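You operate a simulated robot arm through the tools that you are given. There is no shell and no other tool.

You run a simulated robot arm. Do the job below in one go: nothing can be reset, and whatever is moved stays where it is left.

## Task
Bring the air up to 6 bar and reset heads 6-10.
Fine: turn the regulator knob; their switch goes off for the reset button and on again after it.
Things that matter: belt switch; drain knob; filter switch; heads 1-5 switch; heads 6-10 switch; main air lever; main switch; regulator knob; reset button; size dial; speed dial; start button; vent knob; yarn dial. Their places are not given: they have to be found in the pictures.

The check looks at the end state, three seconds after you hand in, the way a careful person would. Anything else that was tipped, shoved, dropped, spilled or broken makes it a failure.

## Robot
A 6-joint arm with a two-finger parallel gripper, fixed in place. Base frame: the origin is on the floor under the middle of its stand, x ahead of it, y to its left, z up; the work surface is at about z = 91.5. Readings come in cm, degrees, newtons and seconds.
With the tool pointing down near the work surface it reaches from about 36 to 76 cm from the base axis. Its first joint turns from -66.0 to 66.0 degrees. Payload 2.45 kg.
Tool frame: the origin (TCP) lies between the finger pads and is the grasp point; the fingertips stand 2.4 cm ahead of it; z points along the fingers, y is the line along which they close. Largest opening 6.8 cm; finger width 1.7, thickness 1; the body of the gripper, 4 by 7 cm, starts 4.1 cm behind the TCP.
Orientation is told as [roll, pitch, yaw] about the base's x, y, z axes, in that order, counted from this pose: with the fingers straight down and closing along the base's y, the tool's x points along the base's -x, its y along +y and its z along -z.

## Interface
- The arm moves only by the tool nudge_tool. Its argument "rows" is a list of rows, each a list of 7 numbers: the shift along the base's x, y, z in units of 500 mm (1.0 is 500 mm), then the turn, a rotation vector about the base's x, y, z in units of 45 degrees (1.0 is 45 degrees), then the opening in per cent of the stroke, from 0 (shut) to 100 (fully open). In form: [[dx, dy, dz, rx, ry, rz, grip], ...]. A call has 1 to 20 rows; each row is the pose to reach, as a shift and turn from the pose commanded when the call began. A call with a number of a shift or a turn outside -1 to 1 is refused whole. Each row takes 0.2 s and may step no farther than 5 cm and 8.6 degrees from the row before; otherwise, or with a gripper value out of range, the whole call is refused. A pose out of reach is approached as far as the arm can. The call stops where the force on the tool passes 40 N (or 10 N more than at its start, if that is more) or the arm is blocked; 0.2 s more then pass. The fingers move at their own pace (about 10.8 cm/s each) and stop on an object; they squeeze with about 45 N. The grip force told is the motor's: it shows also when the fingers shut on nothing. Time passes only in rows, and 0.2 s behind the last, so rows that repeat a pose let the fingers close. The reply holds the time, the measured pose of the TCP, the force on the tool along the base axes, the opening and the grip force, in the units named above and with some noise, with the torque about the TCP (base axes, N m) and any sound that the robot's microphone picked up, and new pictures: "views" is both (left out), scene, wrist or none.
- Cameras (640 x 400 px; columns grow to the right, rows downward): "scene" is fixed at [18.05, 42.2, 147.36]; the picture's right is [-0.64, -0.77, 0.00], its down [-0.37, 0.31, -0.88] and it looks along [0.68, -0.56, -0.48] (base axes); focal length 223 px, centre (320, 200). "wrist" rides on the gripper at [8.4, 1.1, -7.5] in the tool frame; the picture's right is [-0.13, 0.99, 0.00], its down [-0.60, -0.08, -0.79] and it looks along [-0.79, -0.10, 0.61] (tool axes); focal length 251 px, centre (320, 200).
- probe_pixels(camera, pixels): there is no depth. For up to 12 entries [column, row, z] of the newest picture of that camera ("zoom" is the newest enlarged one), the place [x, y] in the base frame at which the ray of that pixel passes the height z, good to about 0.2 cm. It takes no simulated time.
- enlarge(camera, box): a new picture of the part [left, top, right, bottom] of that camera's present view, enlarged. It takes no simulated time.
- finish_job(): hands the job in; it is judged then, once.

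Open the gripper and draw the arm clear of the work before you hand the job in, unless the task says otherwise.

The tools are called after "Request:" as a command line: name --pt "numbers of a row" for each row, then --argument value for the rest, lists and objects as JSON in quotes. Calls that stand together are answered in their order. nudge_tool: Moves the arm, as the interface text tells. Its arguments: {"type":"object","properties":{"rows":{"type":"array"},"views":{"type":"string","enum":["both","scene","wrist","none"]}},"required":["rows"]} The other tools are called the same way: probe_pixels (camera, pixels) gives the place at which the rays of pixels pass given heights; enlarge (camera, box) takes an enlarged picture of a part of a camera's view; finish_job () hands the job in.

At the start:

```text
clock: 0.0
ee_pos: [43.48, -1.11, 141.0]
orientation: [-0.1, 0.0, -0.1]
wrist_force: [-0.2, -0.1, 0.7]
moment: [0.0, -0.02, 0.01]
finger_gap: 6.78
grip_force: 0.1
```

scene: 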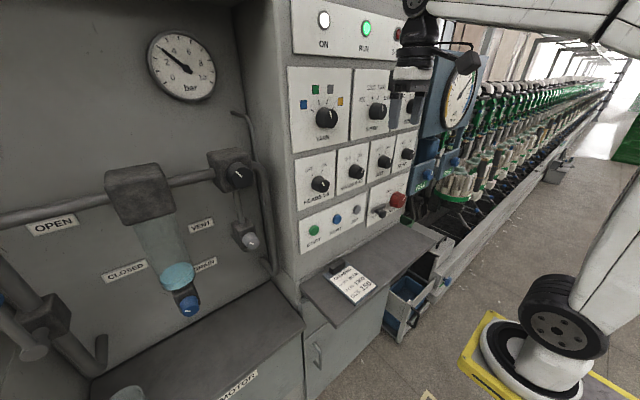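
wrist: 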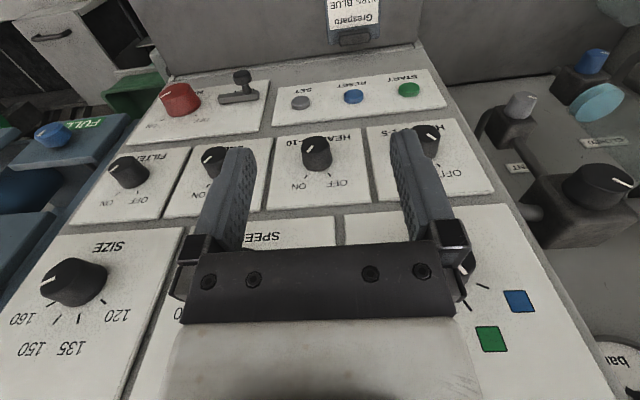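

The scene shows a panel with dials and switches (290-410, 70-250) and an air unit at left with a gauge at (182,65). I enlarge several parts to read them.

Request:
enlarge --camera "scene" --box '[280, 60, 440, 260]'

Request:
enlarge --camera "scene" --box '[0, 20, 280, 400]'

Request:
enlarge --camera "wrist" --box '[60, 60, 500, 240]'

Request:
enlarge --camera "wrist" --box '[460, 20, 640, 400]'

```text
2.00 times, centred on (360, 160) of scene
```

zoom: 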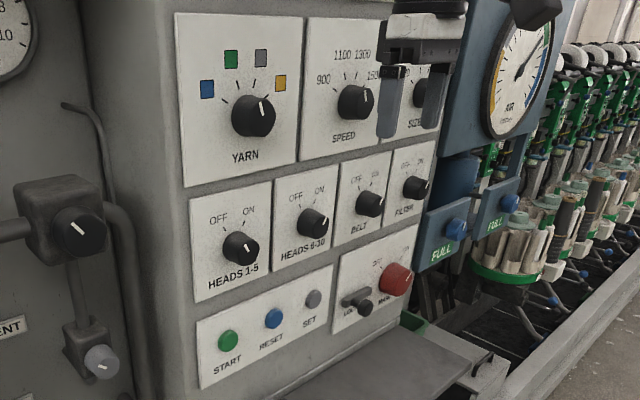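

```text
1.05 times, centred on (140, 210) of scene (not enlarged: the box is as wide or as high as the picture)
```

zoom: 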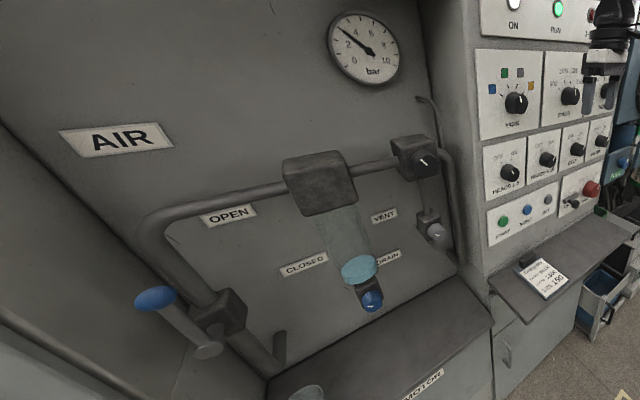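

```text
1.45 times, centred on (280, 150) of wrist
```

zoom: 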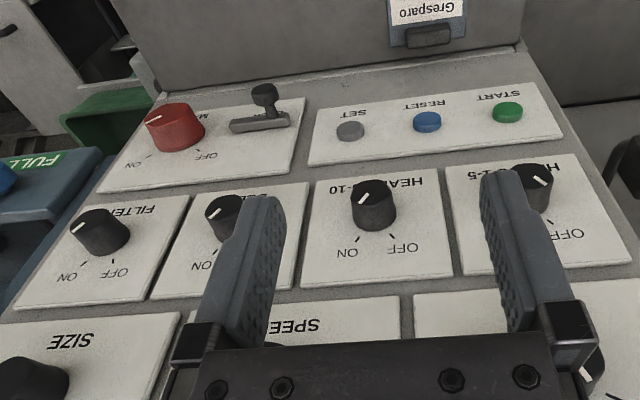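

```text
1.05 times, centred on (550, 210) of wrist (not enlarged: the box is as wide or as high as the picture)
```

zoom: 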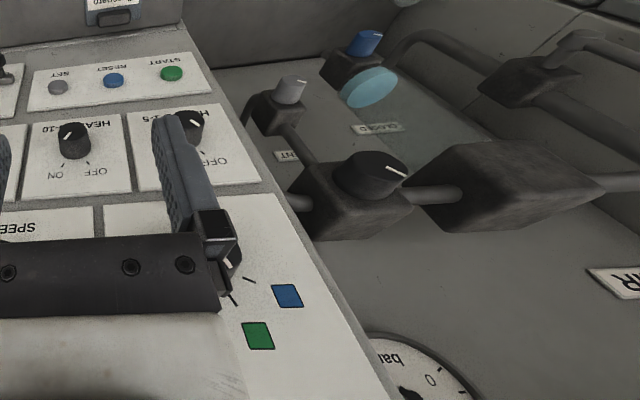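

The reset button (scene (336,219)) triangulates to about (58,3,110) and the regulator knob (scene (238,175)) to about (61,28,130). I enlarge tightly on gauge, knobs and switch markings.

Request:
enlarge --camera "scene" --box '[140, 25, 220, 105]'

Request:
enlarge --camera "scene" --box '[200, 140, 280, 260]'

Request:
enlarge --camera "scene" --box '[290, 130, 370, 250]'

Request:
enlarge --camera "wrist" --box '[260, 70, 420, 200]'

Request:
enlarge --camera "scene" --box '[400, 40, 500, 120]'

Request:
probe_pixels --camera "wrist" --pixels '[[353, 97, 105], [353, 97, 110], [353, 97, 115], [317, 152, 120], [317, 152, 124], [317, 152, 128], [598, 185, 126], [598, 185, 130], [598, 185, 134]]'

Request:
probe_pixels --camera "scene" --pixels '[[336.5, 219, 105], [336.5, 219, 110], [336.5, 219, 115], [356.5, 171, 120], [356.5, 171, 124], [356.5, 171, 128], [237, 175, 126], [237, 175, 130], [237, 175, 134]]'

```text
5.00 times, centred on (180, 65) of scene
```

zoom: 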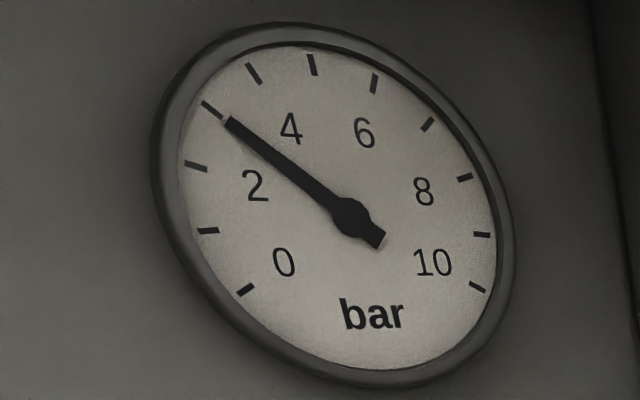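

```text
3.33 times, centred on (240, 200) of scene
```

zoom: 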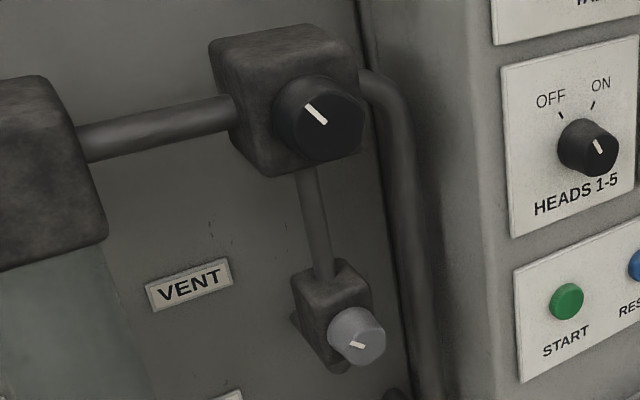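

```text
3.33 times, centred on (330, 190) of scene
```

zoom: 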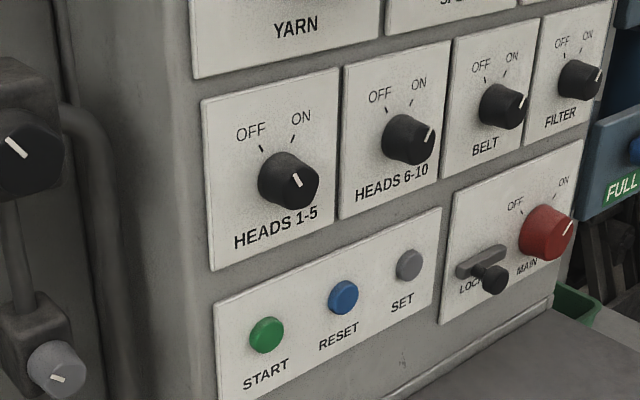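

```text
3.08 times, centred on (340, 135) of wrist
```

zoom: 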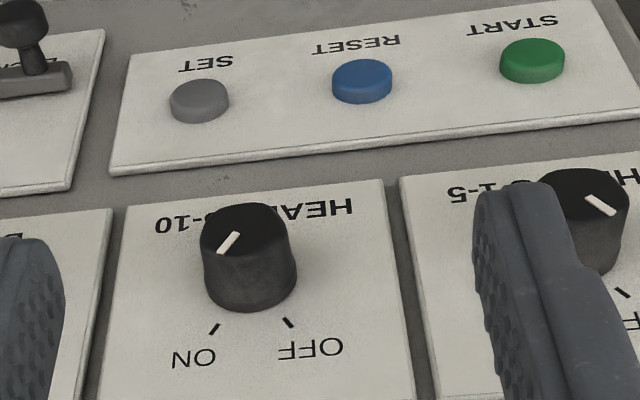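

```text
5.00 times, centred on (450, 80) of scene
```

zoom: 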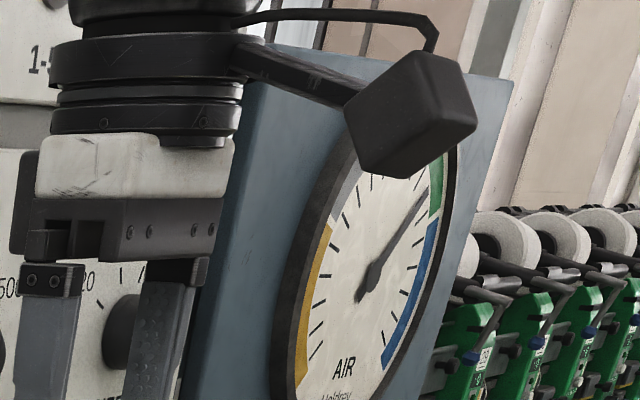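

```text
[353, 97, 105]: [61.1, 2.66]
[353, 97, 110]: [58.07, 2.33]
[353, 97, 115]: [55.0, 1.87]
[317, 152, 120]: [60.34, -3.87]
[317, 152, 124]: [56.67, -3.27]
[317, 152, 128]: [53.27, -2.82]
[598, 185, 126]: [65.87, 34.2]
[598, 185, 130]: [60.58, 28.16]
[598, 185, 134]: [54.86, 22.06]
```

```text
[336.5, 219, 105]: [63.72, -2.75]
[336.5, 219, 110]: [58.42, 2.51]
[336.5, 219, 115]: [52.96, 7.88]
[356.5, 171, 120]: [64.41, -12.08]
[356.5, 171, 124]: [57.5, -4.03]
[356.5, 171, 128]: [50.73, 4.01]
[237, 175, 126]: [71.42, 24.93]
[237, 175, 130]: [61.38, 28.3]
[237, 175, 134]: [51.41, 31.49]
```

The gauge reads 3 bar, Heads 6-10 is ON, and the panel is a vertical plane at about x=58.5 facing the robot. I tilt the tool 45° forward first, in free space.

Request:
nudge_tool --pt "0 0 0 0 -0.1667 0 100" --pt "0 0 0 0 -0.3333 0 100" --pt "0 0 0 0 -0.5 0 100" --pt "0 0 0 0 -0.6667 0 100" --pt "0 0 0 0 -0.8333 0 100" --pt "0 0 0 0 -1.0 0 100" --views "both"

```text
clock: 1.4
ee_pos: [49.97, -1.37, 142.69]
orientation: [0.0, -45.0, 0.0]
wrist_force: [0.2, -0.4, 0.6]
moment: [0.03, 0.01, 0.01]
finger_gap: 6.8
grip_force: 0.0
out of reach, approached as far as the arm can: row 4, 5, 6
```

scene: 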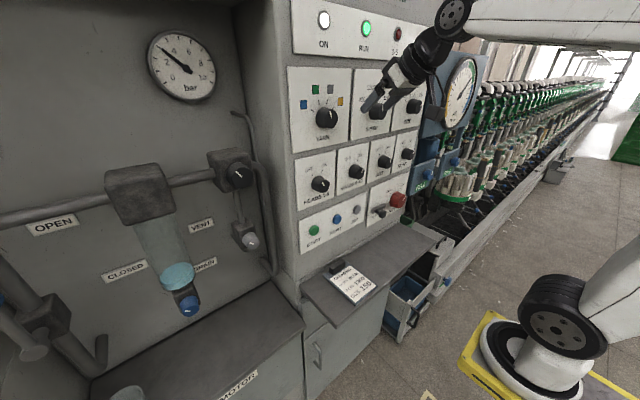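
wrist: 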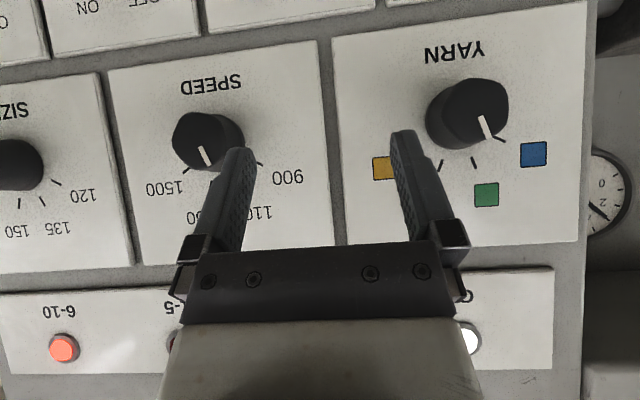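

The target pose at 45° was out of reach (arm too folded), so the TCP ended at (50.0,-1.4,142.7); the wrist view shows the "6-10" lamp red at (63,348). I make a small downward shift to learn what pose the next command counts from.

Request:
nudge_tool --pt "0 0 -0.02 0 0 0 100" --pt "0 0 -0.04 0 0 0 100" --views "none"

```text
clock: 2.0
ee_pos: [50.45, -1.42, 140.73]
orientation: [-0.1, -44.9, 0.0]
wrist_force: [0.3, -0.5, 0.5]
moment: [0.01, 0.0, -0.02]
finger_gap: 6.82
grip_force: 0.1
out of reach, approached as far as the arm can: row 2
```

The command base follows the reached pose. I now move left 28 cm at constant x (well clear of the panel knobs) to the open alcove beside the panel, above the regulator.

Request:
nudge_tool --pt "0 0.09 0 0 0 0 100" --pt "0 0.18 0 0 0 0 100" --pt "0 0.27 0 0 0 0 100" --pt "0 0.36 0 0 0 0 100" --pt "0 0.45 0 0 0 0 100" --pt "0 0.54 0 0 0 0 100" --views "both"

```text
clock: 3.4
ee_pos: [50.5, 25.57, 140.62]
orientation: [0.1, -45.2, -0.1]
wrist_force: [0.4, 0.0, -1.1]
moment: [-0.01, -0.01, 0.02]
finger_gap: 6.81
grip_force: 0.0
```

scene: 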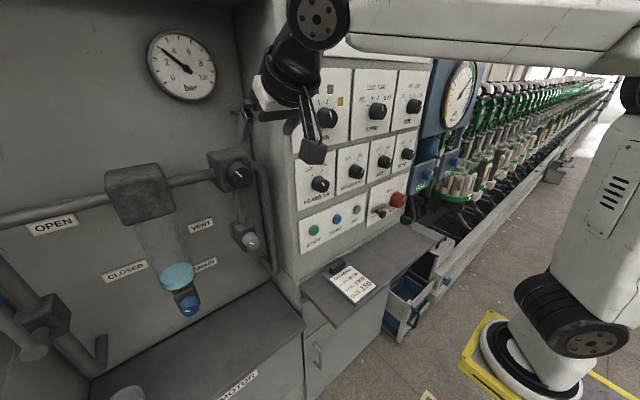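
wrist: 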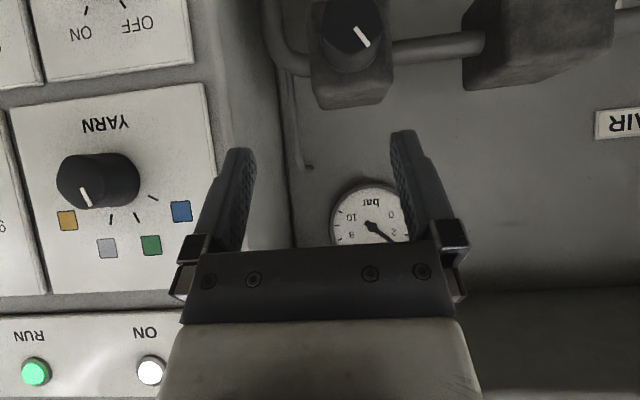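

The wrist view shows the regulator knob at (350,25), consistent with about (60.6,28.2,129.6). I tilt the remaining 45° to bring the tool horizontal.

Request:
nudge_tool --pt "0 0 0 0 -0.1667 0 100" --pt "0 0 0 0 -0.3333 0 100" --pt "0 0 0 0 -0.5 0 100" --pt "0 0 0 0 -0.6667 0 100" --pt "0 0 0 0 -0.8333 0 100" --pt "0 0 0 0 -1.0 0 100" --views "both"

```text
clock: 4.8
ee_pos: [50.52, 25.51, 140.65]
orientation: [149.9, -89.9, -149.9]
wrist_force: [0.2, 0.1, 0.1]
moment: [-0.02, 0.0, -0.01]
finger_gap: 6.81
grip_force: 0.1
```

scene: 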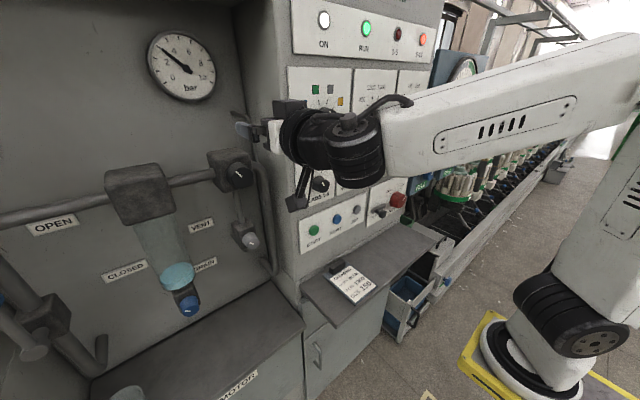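
wrist: 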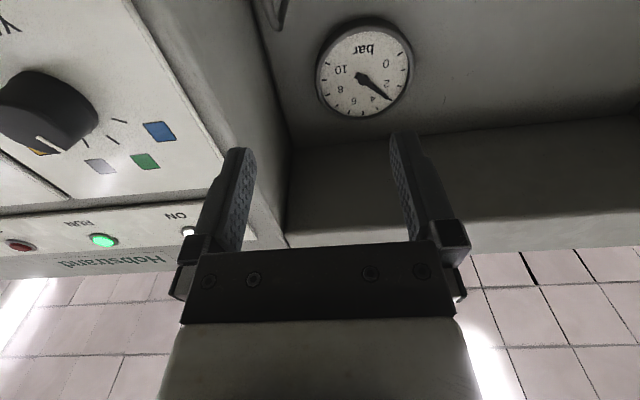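

The tool is now horizontal at (50.5,25.5,140.6). I lower it to the regulator's height, staying about 7 cm in front of the knob, to measure alignment.

Request:
nudge_tool --pt "0 0.018 -0.073 0 0 0 100" --pt "0 0.036 -0.146 0 0 0 100" --pt "0 0.054 -0.22 0 0 0 100" --views "both"

Request:
enlarge --camera "scene" --box '[200, 130, 300, 220]'

Request:
enlarge --camera "wrist" --box '[220, 40, 420, 260]'

```text
clock: 5.6
ee_pos: [50.55, 28.22, 129.71]
orientation: [128.7, -89.9, -128.9]
wrist_force: [0.5, 0.1, 0.3]
moment: [-0.02, -0.03, 0.01]
finger_gap: 6.78
grip_force: 0.1
```

scene: 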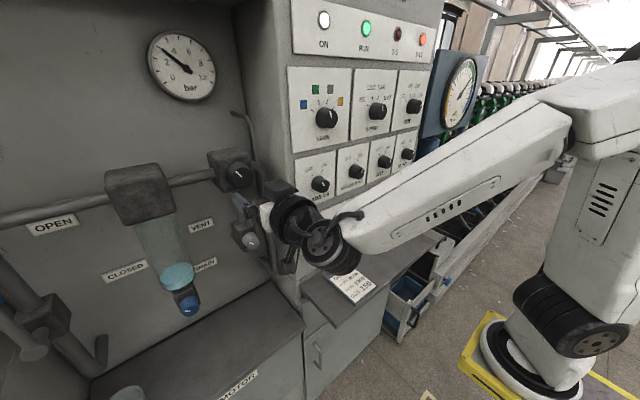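
wrist: 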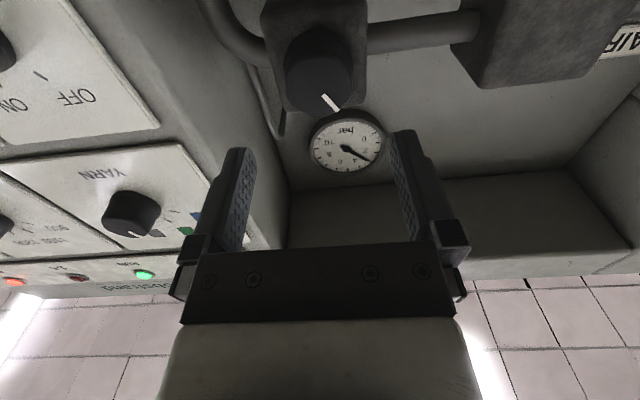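

```text
4.44 times, centred on (250, 175) of scene
```

zoom: 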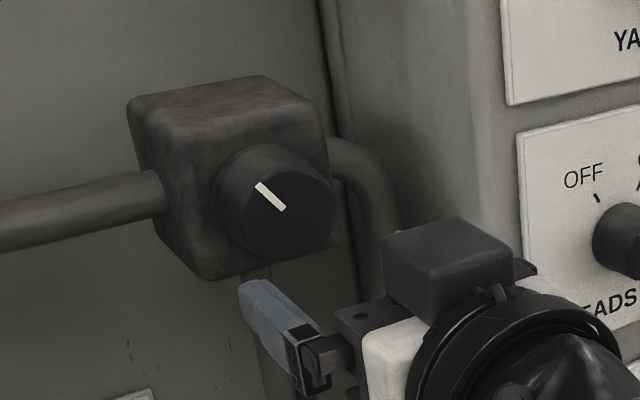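

```text
1.82 times, centred on (320, 150) of wrist
```

zoom: 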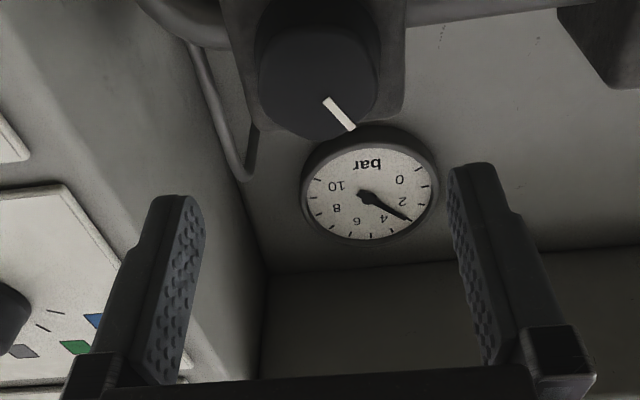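

The knob face sits at wrist (319,83) and scene (242,177), giving centre about (59.5–60.5, 28.1, 130) and diameter about 4.7 cm; its mark points up-left (3 bar). I pre-rotate the tool -40° about its axis and advance 4.5 cm for a closer look.

Request:
nudge_tool --pt "0 0 0 -0.178 0 0 100" --pt "0 0 0 -0.356 0 0 100" --pt "0 0 0 -0.533 0 0 100" --pt "0 0 0 -0.711 0 0 100" --pt "0 0 0 -0.889 0 0 100" --pt "0.045 0 0.003 -0.889 0 0 100" --pt "0.09 0 0.006 -0.889 0 0 100" --views "both"

Request:
enlarge --camera "scene" --box '[200, 130, 300, 220]'

Request:
enlarge --camera "wrist" --box '[220, 40, 420, 260]'

```text
clock: 7.2
ee_pos: [54.93, 28.13, 130.07]
orientation: [-90.0, -49.9, 90.0]
wrist_force: [-0.1, -1.2, -0.7]
moment: [-0.02, -0.02, 0.01]
finger_gap: 6.8
grip_force: 0.0
```

scene: 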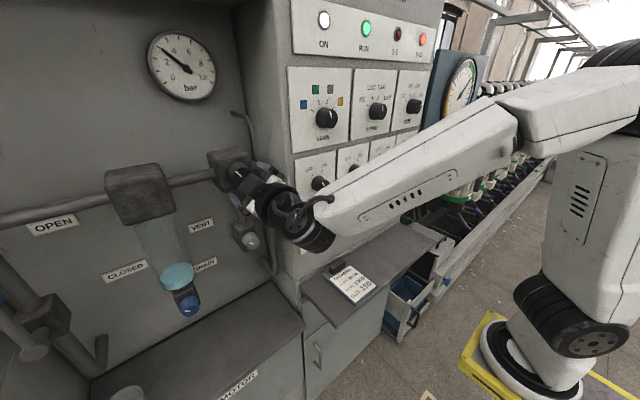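
wrist: 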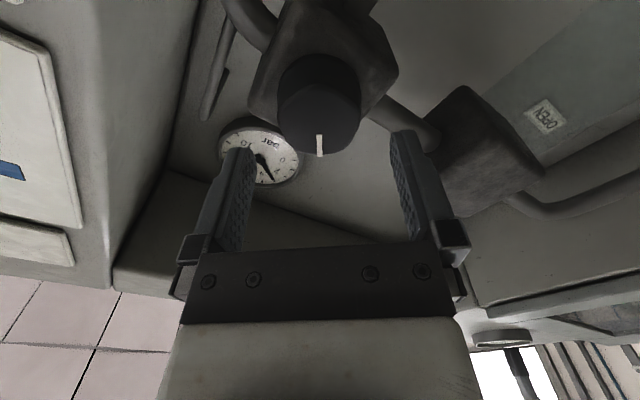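

```text
4.44 times, centred on (250, 175) of scene
```

zoom: 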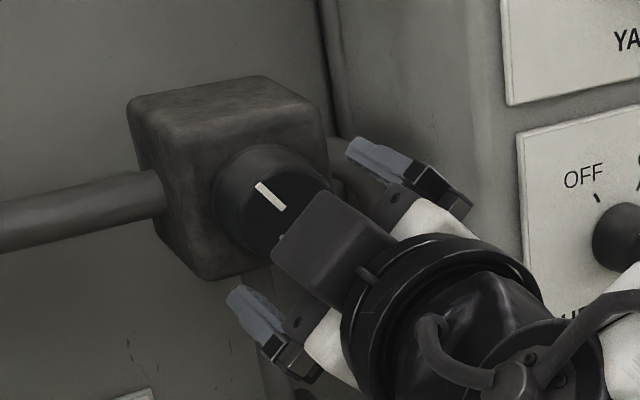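

```text
1.82 times, centred on (320, 150) of wrist
```

zoom: 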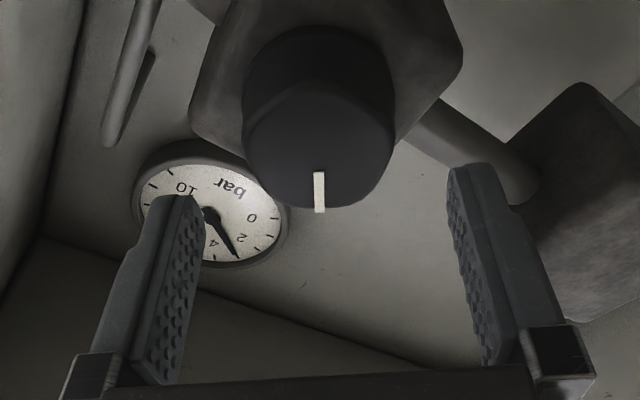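

At roll -40° the knob is centred in the wrist view (column 320, diameter ≈4.65 cm, face at x≈59.2, rear ≈62.6), and its mark points straight along the tool's -x. I advance 4.4 cm to straddle it, then close.

Request:
nudge_tool --pt "0.045 0 0 0 0 0 100" --pt "0.088 0 0 0 0 0 100" --pt "0.088 0 0 0 0 0 100" --pt "0.088 0 0 0 0 0 0" --pt "0.088 0 0 0 0 0 0" --pt "0.088 0 0 0 0 0 0" --views "both"

Request:
enlarge --camera "wrist" --box '[220, 40, 420, 260]'

Request:
enlarge --camera "scene" --box '[140, 25, 220, 105]'

```text
clock: 8.6
ee_pos: [59.35, 28.25, 130.18]
orientation: [-90.1, -50.1, 90.0]
wrist_force: [4.8, -1.6, 2.5]
moment: [-0.02, -0.05, -0.03]
finger_gap: 4.74
grip_force: 44.8
```

scene: 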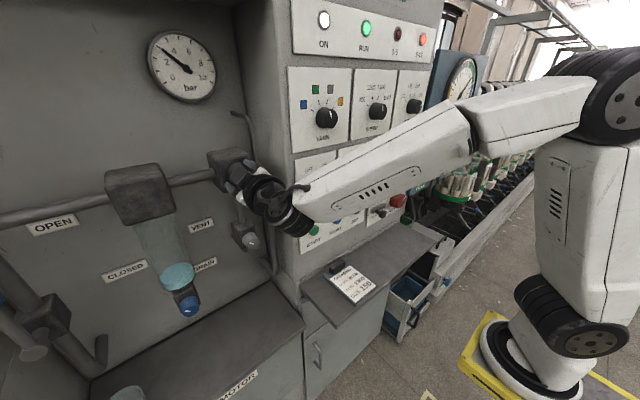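
wrist: 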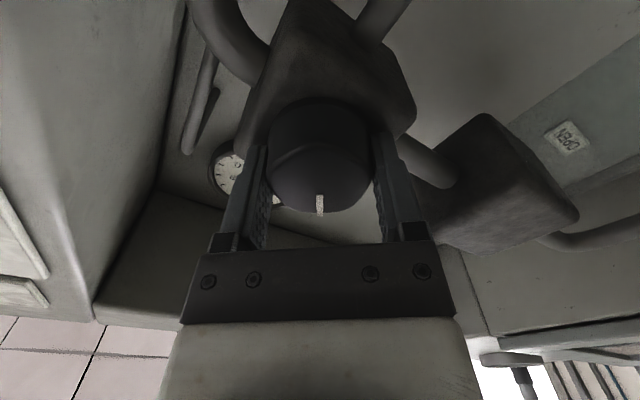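

```text
1.82 times, centred on (320, 150) of wrist
```

zoom: 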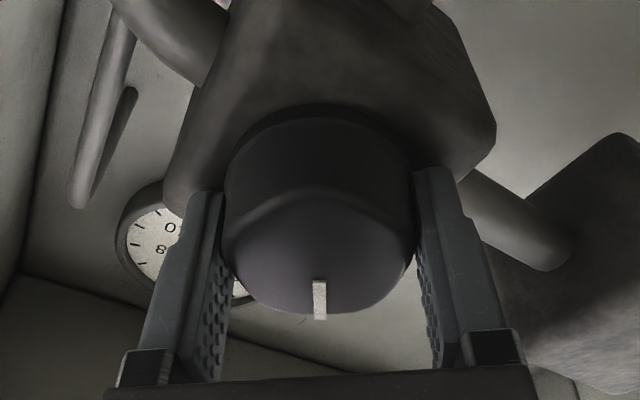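

```text
5.00 times, centred on (180, 65) of scene
```

zoom: 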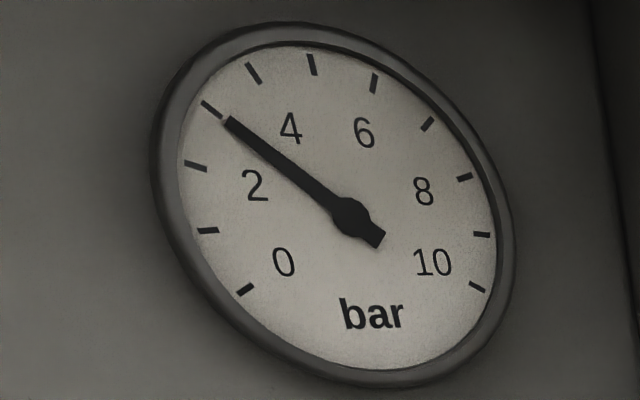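

The knob is gripped (gap 4.74, 44.8 N) and the gauge still reads 3. I turn it 20° clockwise (as seen from the robot) and check the gauge.

Request:
nudge_tool --pt "0 0 0 0.111 0 0 0" --pt "0 0 0 0.222 0 0 0" --pt "0 0 0 0.333 0 0 0" --pt "0 0 0 0.444 0 0 0" --pt "0 0 0 0.444 0 0 0" --pt "0 0 0 0.444 0 0 0" --pt "0 0 0 0.444 0 0 0" --views "both"

Request:
enlarge --camera "scene" --box '[140, 25, 220, 105]'

```text
clock: 10.2
ee_pos: [59.3, 28.11, 130.16]
orientation: [-90.5, -70.0, 90.4]
wrist_force: [4.3, -9.0, 10.1]
moment: [-0.02, -0.27, -0.26]
finger_gap: 4.68
grip_force: 44.7
```

scene: 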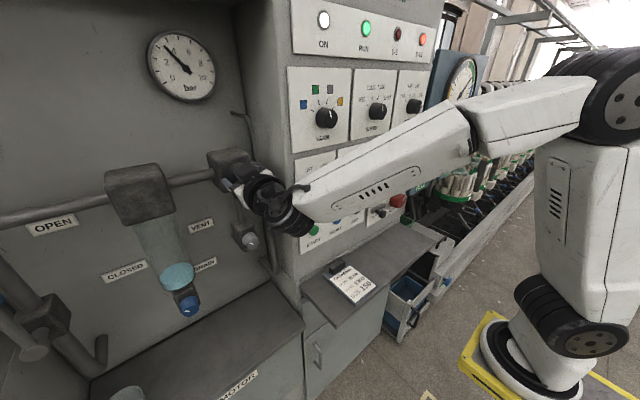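
wrist: 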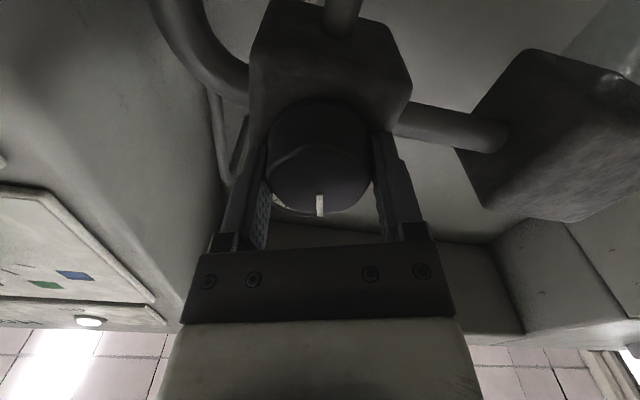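

```text
5.00 times, centred on (180, 65) of scene
```

zoom: 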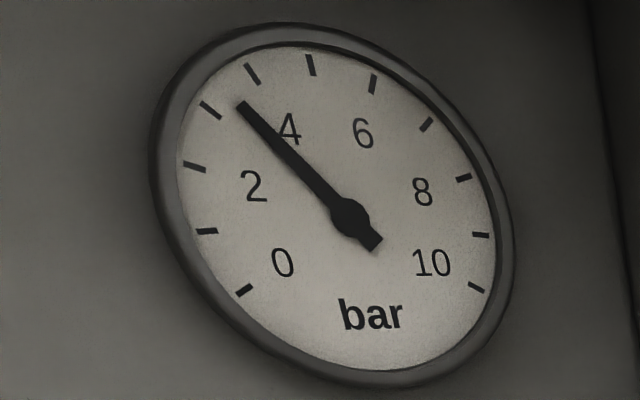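

The gauge rose to about 3.45 for 20° clockwise, so roughly 40°/bar. I turn a further 40° clockwise.

Request:
nudge_tool --pt "0 0 0 0.111 0 0 0" --pt "0 0 0 0.222 0 0 0" --pt "0 0 0 0.333 0 0 0" --pt "0 0 0 0.444 0 0 0" --pt "0 0 0 0.556 0 0 0" --pt "0 0 0 0.667 0 0 0" --pt "0 0 0 0.778 0 0 0" --pt "0 0 0 0.889 0 0 0" --pt "0 0 0 0.889 0 0 0" --pt "0 0 0 0.889 0 0 0" --views "both"

Request:
enlarge --camera "scene" --box '[140, 25, 220, 105]'

```text
clock: 12.4
ee_pos: [59.38, 28.01, 130.12]
orientation: [90.6, -69.9, -90.7]
wrist_force: [15.2, -14.5, 15.5]
moment: [-0.01, -0.48, -0.31]
finger_gap: 4.68
grip_force: 44.6
```

scene: 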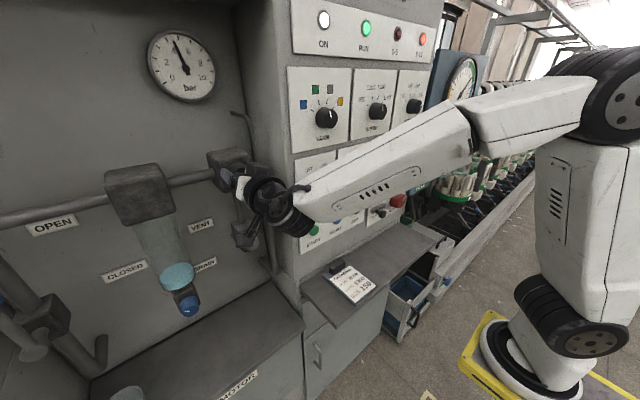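
wrist: 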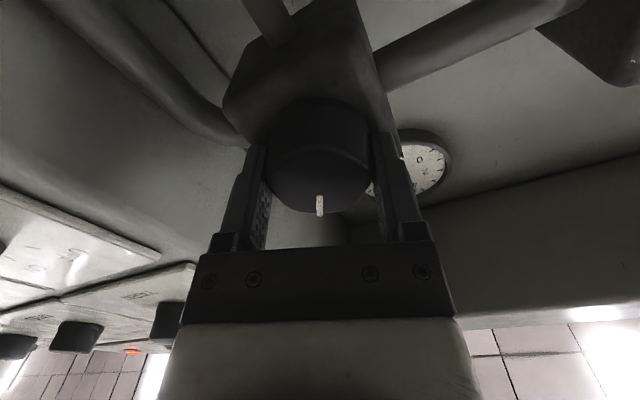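

```text
5.00 times, centred on (180, 65) of scene
```

zoom: 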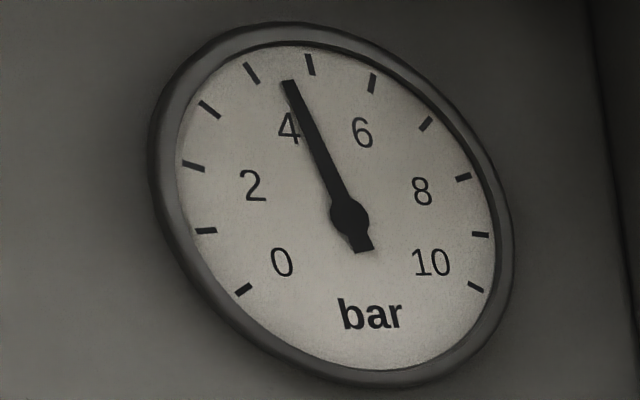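

The gauge now reads about 4.5 after 60° in total, so about 60° more is needed; side forces are building (15 N), so I release, roll the open fingers back 45° around the knob, and re-check centring before re-gripping.

Request:
nudge_tool --pt "0 0 0 0 0 0 100" --pt "0 0 0 0 0 0 100" --pt "0 0 0 0 0 0 100" --pt "0 0 0 -0.1667 0 0 100" --pt "0 0 0 -0.3333 0 0 100" --pt "0 0 0 -0.5 0 0 100" --pt "0 0 0 -0.6667 0 0 100" --pt "0 0 0 -0.8333 0 0 100" --pt "0 0 0 -1.0 0 0 100" --views "both"

Request:
enlarge --camera "wrist" --box '[220, 40, 420, 260]'

Request:
enlarge --camera "scene" --box '[140, 25, 220, 105]'

```text
clock: 14.4
ee_pos: [59.31, 28.07, 130.06]
orientation: [-90.0, -64.7, 90.0]
wrist_force: [0.0, -0.1, -0.4]
moment: [0.02, 0.02, 0.04]
finger_gap: 6.81
grip_force: 0.1
```

scene: 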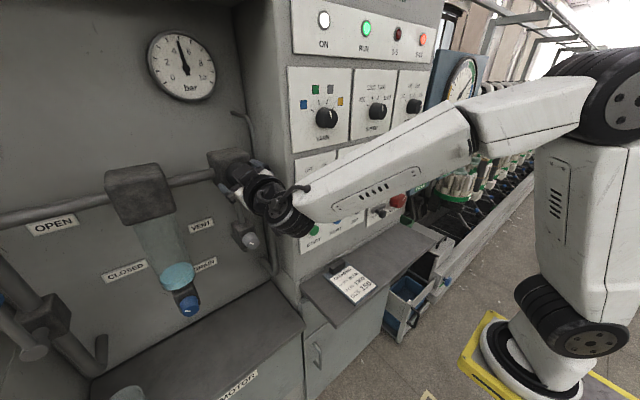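
wrist: 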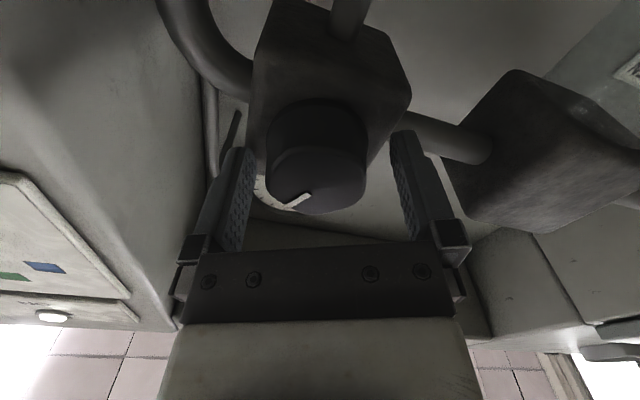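

```text
1.82 times, centred on (320, 150) of wrist
```

zoom: 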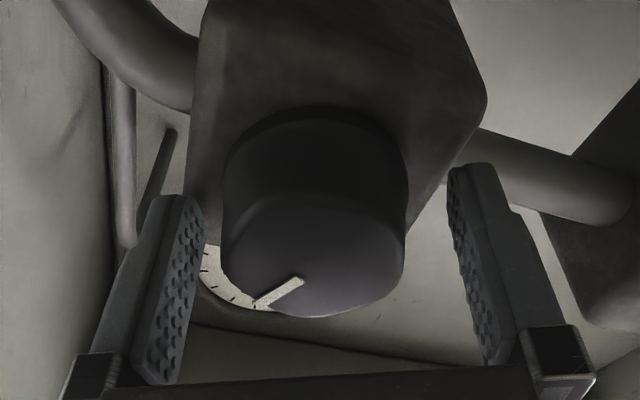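

```text
5.00 times, centred on (180, 65) of scene
```

zoom: 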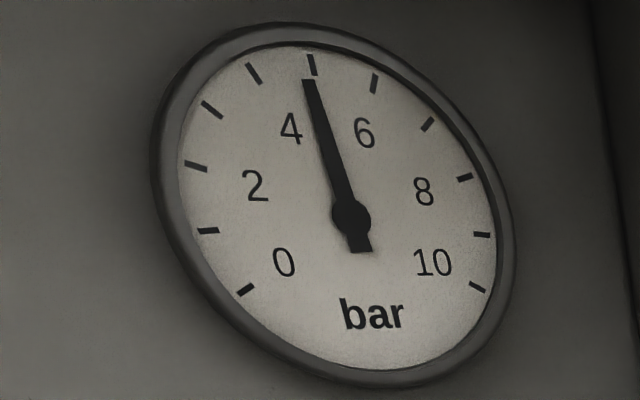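

The gauge lags: it has risen to nearly 5 by now. The knob sits about 0.2 cm off-centre (zoom x 222–403), so I shift slightly and wait about 2 s for the gauge to settle.

Request:
nudge_tool --pt "0 -0.0034 0.0016 0 0 0 100" --pt "0 -0.0034 0.0016 0 0 0 100" --pt "0 -0.0034 0.0016 0 0 0 100" --pt "0 -0.0034 0.0016 0 0 0 100" --pt "0 -0.0034 0.0016 0 0 0 100" --pt "0 -0.0034 0.0016 0 0 0 100" --pt "0 -0.0034 0.0016 0 0 0 100" --pt "0 -0.0034 0.0016 0 0 0 100" --pt "0 -0.0034 0.0016 0 0 0 100" --pt "0 -0.0034 0.0016 0 0 0 100" --views "both"

Request:
enlarge --camera "scene" --box '[140, 25, 220, 105]'

Request:
enlarge --camera "wrist" --box '[220, 40, 420, 260]'

```text
clock: 16.6
ee_pos: [59.32, 27.97, 130.24]
orientation: [-90.0, -65.0, 90.0]
wrist_force: [0.5, 1.2, -0.2]
moment: [-0.01, 0.01, -0.01]
finger_gap: 6.79
grip_force: 0.0
```

scene: 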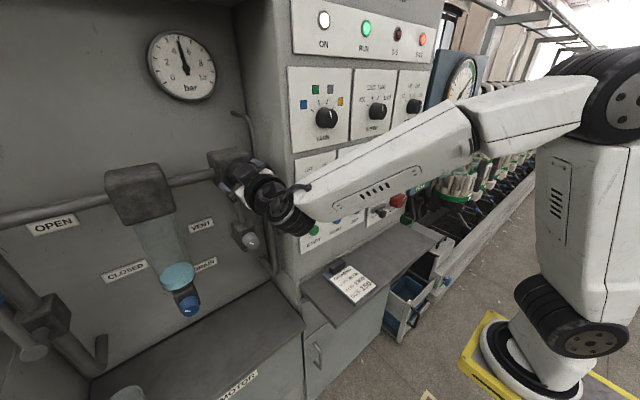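
wrist: 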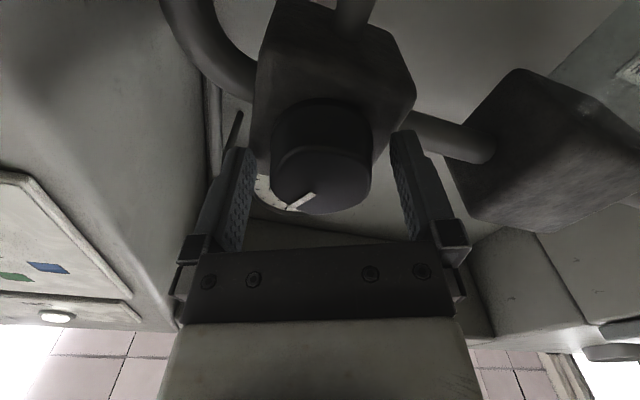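

```text
5.00 times, centred on (180, 65) of scene
```

zoom: 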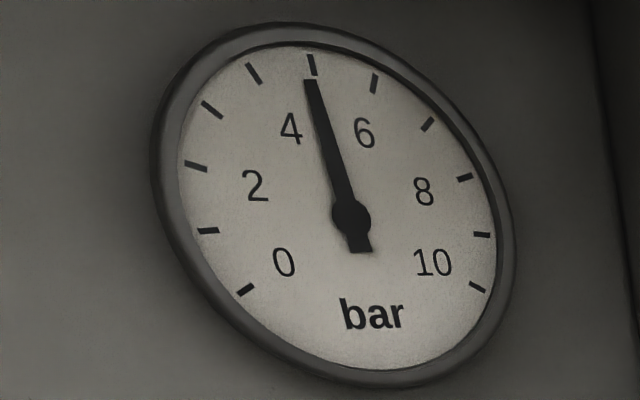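

```text
1.82 times, centred on (320, 150) of wrist
```

zoom: 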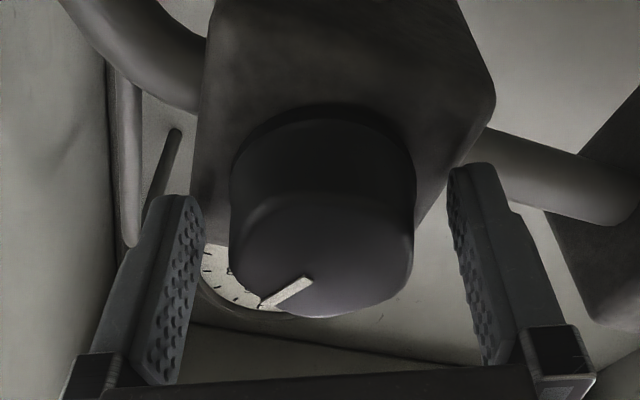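

The gauge has settled at just under 5 (about 4.85–4.95), i.e. about 32°/bar, and the knob is now centred (zoom x 229–413). I re-grip, turn about 32° more clockwise, and hold for it to settle.

Request:
nudge_tool --pt "0 0 0 0 0 0 0" --pt "0 0 0 0 0 0 0" --pt "0 0 0 0 0 0 0" --pt "0 0 0 0.102 0 0 0" --pt "0 0 0 0.204 0 0 0" --pt "0 0 0 0.306 0 0 0" --pt "0 0 0 0.408 0 0 0" --pt "0 0 0 0.51 0 0 0" --pt "0 0 0 0.612 0 0 0" --pt "0 0 0 0.711 0 0 0" --pt "0 0 0 0.711 0 0 0" --pt "0 0 0 0.711 0 0 0" --pt "0 0 0 0.711 0 0 0" --pt "0 0 0 0.711 0 0 0" --pt "0 0 0 0.711 0 0 0" --pt "0 0 0 0.711 0 0 0" --pt "0 0 0 0.711 0 0 0" --pt "0 0 0 0.711 0 0 0" --pt "0 0 0 0.711 0 0 0" --pt "0 0 0 0.711 0 0 0" --views "both"

Request:
enlarge --camera "scene" --box '[140, 25, 220, 105]'

```text
clock: 20.8
ee_pos: [59.29, 27.95, 130.17]
orientation: [90.0, -83.1, -90.2]
wrist_force: [4.4, 5.5, 0.3]
moment: [0.01, 0.14, 0.16]
finger_gap: 4.71
grip_force: 45.2
```

scene: 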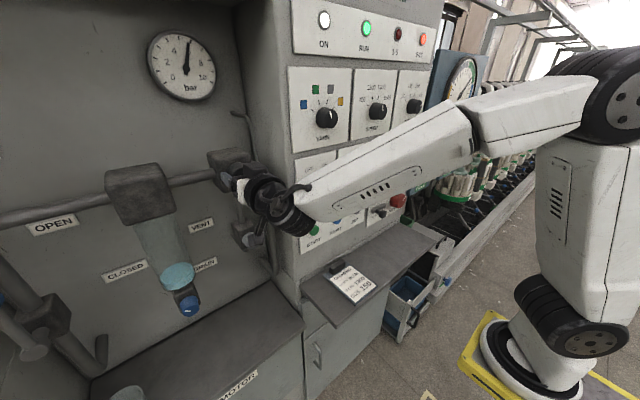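
wrist: 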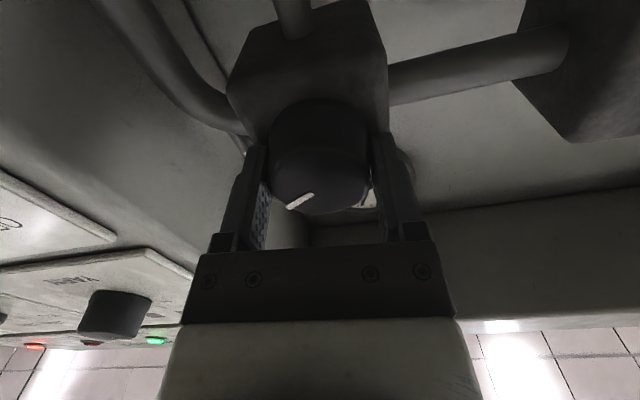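

```text
5.00 times, centred on (180, 65) of scene
```

zoom: 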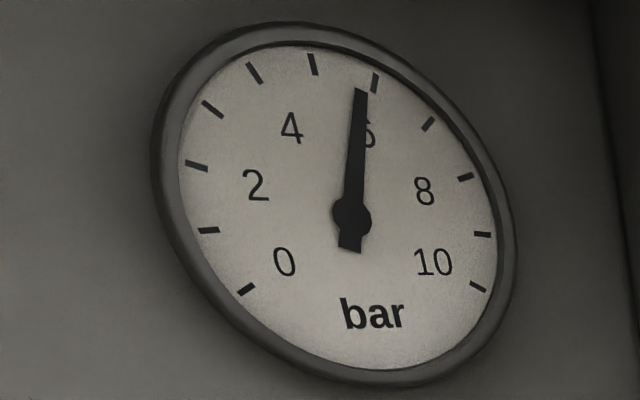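

Gauge fit (24° per bar, hub at dial centre) gives about 5.8 bar now. I hold another second to see whether it is still rising.

Request:
nudge_tool --pt "0 0 0 0 0 0 0" --pt "0 0 0 0 0 0 0" --pt "0 0 0 0 0 0 0" --pt "0 0 0 0 0 0 0" --pt "0 0 0 0 0 0 0" --pt "0 0 0 0 0 0 0" --pt "0 0 0 0 0 0 0" --views "scene"

Request:
enlarge --camera "scene" --box '[160, 35, 210, 85]'

```text
clock: 22.4
ee_pos: [59.43, 27.95, 130.26]
orientation: [90.0, -83.0, -90.1]
wrist_force: [3.6, 4.8, -0.1]
moment: [0.01, -0.03, 0.11]
finger_gap: 4.73
grip_force: 45.2
```

scene: 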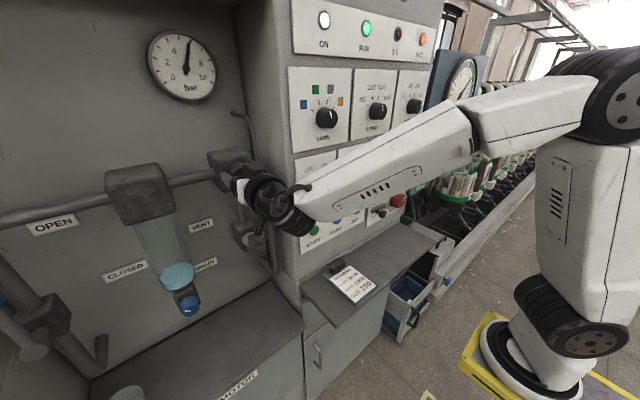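

```text
8.00 times, centred on (185, 60) of scene
```

zoom: 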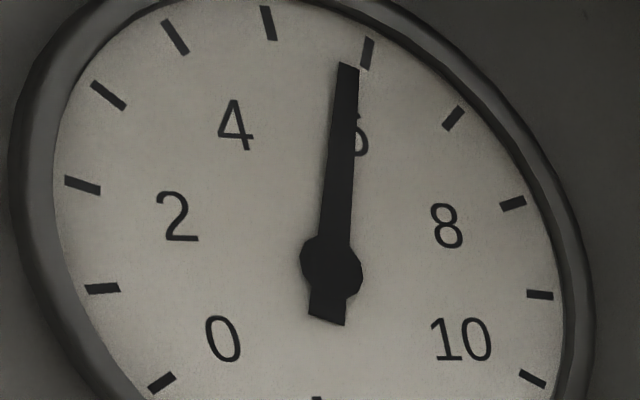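

The reading is steady at about 5.8. I turn about 6.5° further clockwise and hold to settle.

Request:
nudge_tool --pt "0 0 0 0.072 0 0 0" --pt "0 0 0 0.144 0 0 0" --pt "0 0 0 0.144 0 0 0" --pt "0 0 0 0.144 0 0 0" --pt "0 0 0 0.144 0 0 0" --pt "0 0 0 0.144 0 0 0" --pt "0 0 0 0.144 0 0 0" --pt "0 0 0 0.144 0 0 0" --pt "0 0 0 0.144 0 0 0" --pt "0 0 0 0.144 0 0 0" --pt "0 0 0 0.144 0 0 0" --pt "0 0 0 0.144 0 0 0" --pt "0 0 0 0.144 0 0 0" --pt "0 0 0 0.144 0 0 0" --views "scene"

Request:
enlarge --camera "scene" --box '[160, 35, 210, 85]'

```text
clock: 25.4
ee_pos: [59.33, 27.93, 130.19]
orientation: [90.1, -76.4, -90.1]
wrist_force: [9.9, 6.9, 3.0]
moment: [0.01, -0.09, 0.12]
finger_gap: 4.72
grip_force: 44.9
```

scene: 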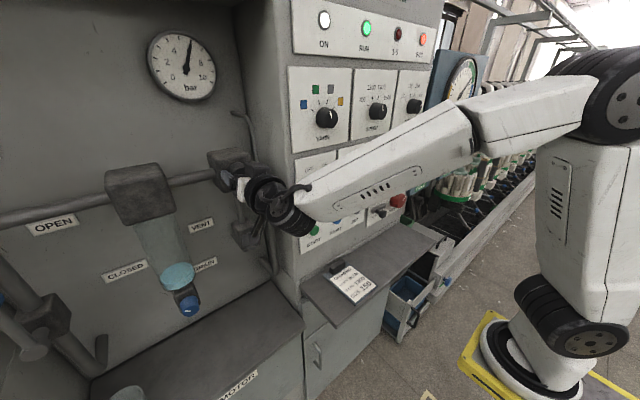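

```text
8.00 times, centred on (185, 60) of scene
```

zoom: 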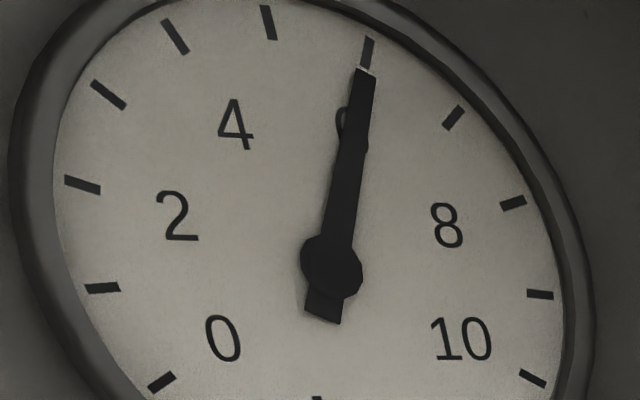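

The pointer tip (365,70) now meets the 6 tick (365,68). I open the fingers, back straight off 5 cm, and re-read the gauge.

Request:
nudge_tool --pt "0 0 0 0 0 0 100" --pt "0 0 0 0 0 0 100" --pt "0 0 0 0 0 0 100" --pt "-0.05 0 0 0 0 0 100" --pt "-0.1 0 0 0 0 0 100" --pt "-0.15 0 0 0 0 0 100" --pt "-0.15 0 0 0 0 0 100" --pt "-0.15 0 0 0 0 0 100" --pt "-0.15 0 0 0 0 0 100" --pt "-0.15 0 0 0 0 0 100" --views "both"

Request:
enlarge --camera "scene" --box '[160, 35, 210, 85]'

```text
clock: 27.6
ee_pos: [51.68, 27.82, 130.25]
orientation: [90.1, -76.5, -90.0]
wrist_force: [-0.5, 0.0, 0.2]
moment: [0.03, 0.0, 0.01]
finger_gap: 6.81
grip_force: 0.0
```

scene: 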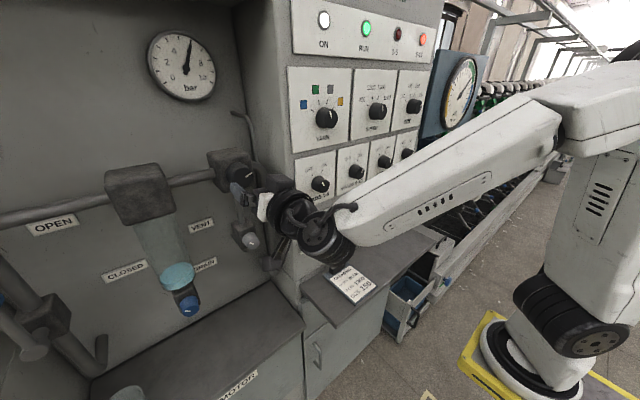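
wrist: 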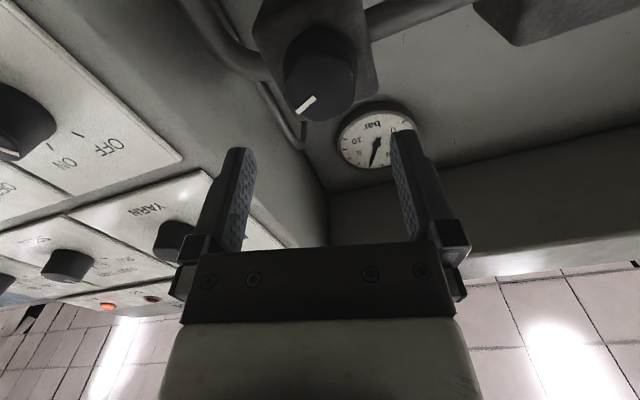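

```text
8.00 times, centred on (185, 60) of scene
```

zoom: 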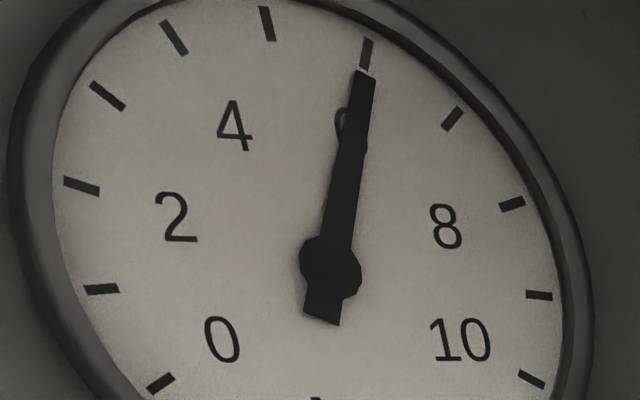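

The gauge stays at 6.0 after release. Next is the Heads 6-10 knob, estimated at centre (y≈-3.25, z≈123.6), face x≈55.9, ON/OFF about ±30° from vertical; I slide right in stages at z≈130 between knob rows, checking reach.

Request:
nudge_tool --pt "0 -0.09 0 -0.1 0 0 100" --pt "0 -0.18 0 -0.2 0 0 100" --pt "0 -0.27 0 -0.3 0 0 100" --views "none"

```text
clock: 28.4
ee_pos: [51.86, 14.57, 130.17]
orientation: [-81.1, -89.9, 81.2]
wrist_force: [0.2, -0.1, 0.1]
moment: [0.03, 0.0, 0.02]
finger_gap: 6.8
grip_force: 0.0
```

Still within reach at y=14.6. I continue right in two more stages.

Request:
nudge_tool --pt "0 -0.09 0 0 0 0 100" --pt "0 -0.18 0 0 0 0 100" --views "none"

```text
clock: 29.0
ee_pos: [51.95, 5.6, 130.21]
orientation: [-88.6, -90.0, 88.6]
wrist_force: [-0.9, -0.5, 0.2]
moment: [-0.04, 0.02, 0.01]
finger_gap: 6.8
grip_force: 0.0
```

No reach problem yet at y=5.6. I go on to y≈-3.25 and look.

Request:
nudge_tool --pt "0 -0.09 0 0 0 0 100" --pt "0 -0.177 0 0 0 0 100" --views "both"

```text
clock: 29.6
ee_pos: [51.64, 3.51, 130.42]
orientation: [-28.3, -89.9, 28.0]
wrist_force: [0.1, -0.3, 1.0]
moment: [-0.01, 0.0, 0.01]
finger_gap: 6.79
grip_force: 0.0
out of reach, approached as far as the arm can: row 1, 2
```

scene: 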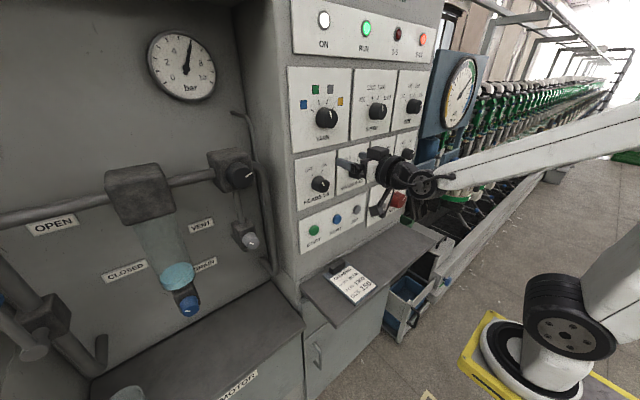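
wrist: 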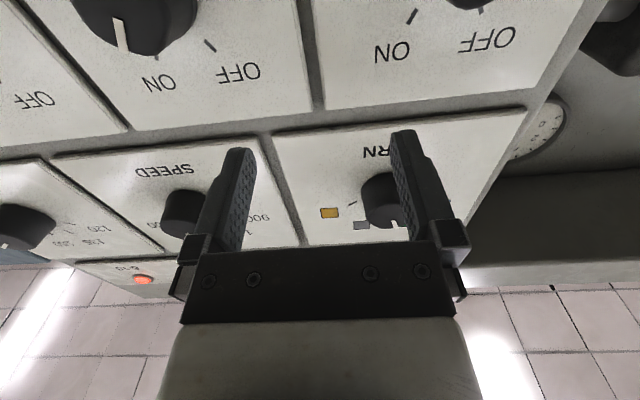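

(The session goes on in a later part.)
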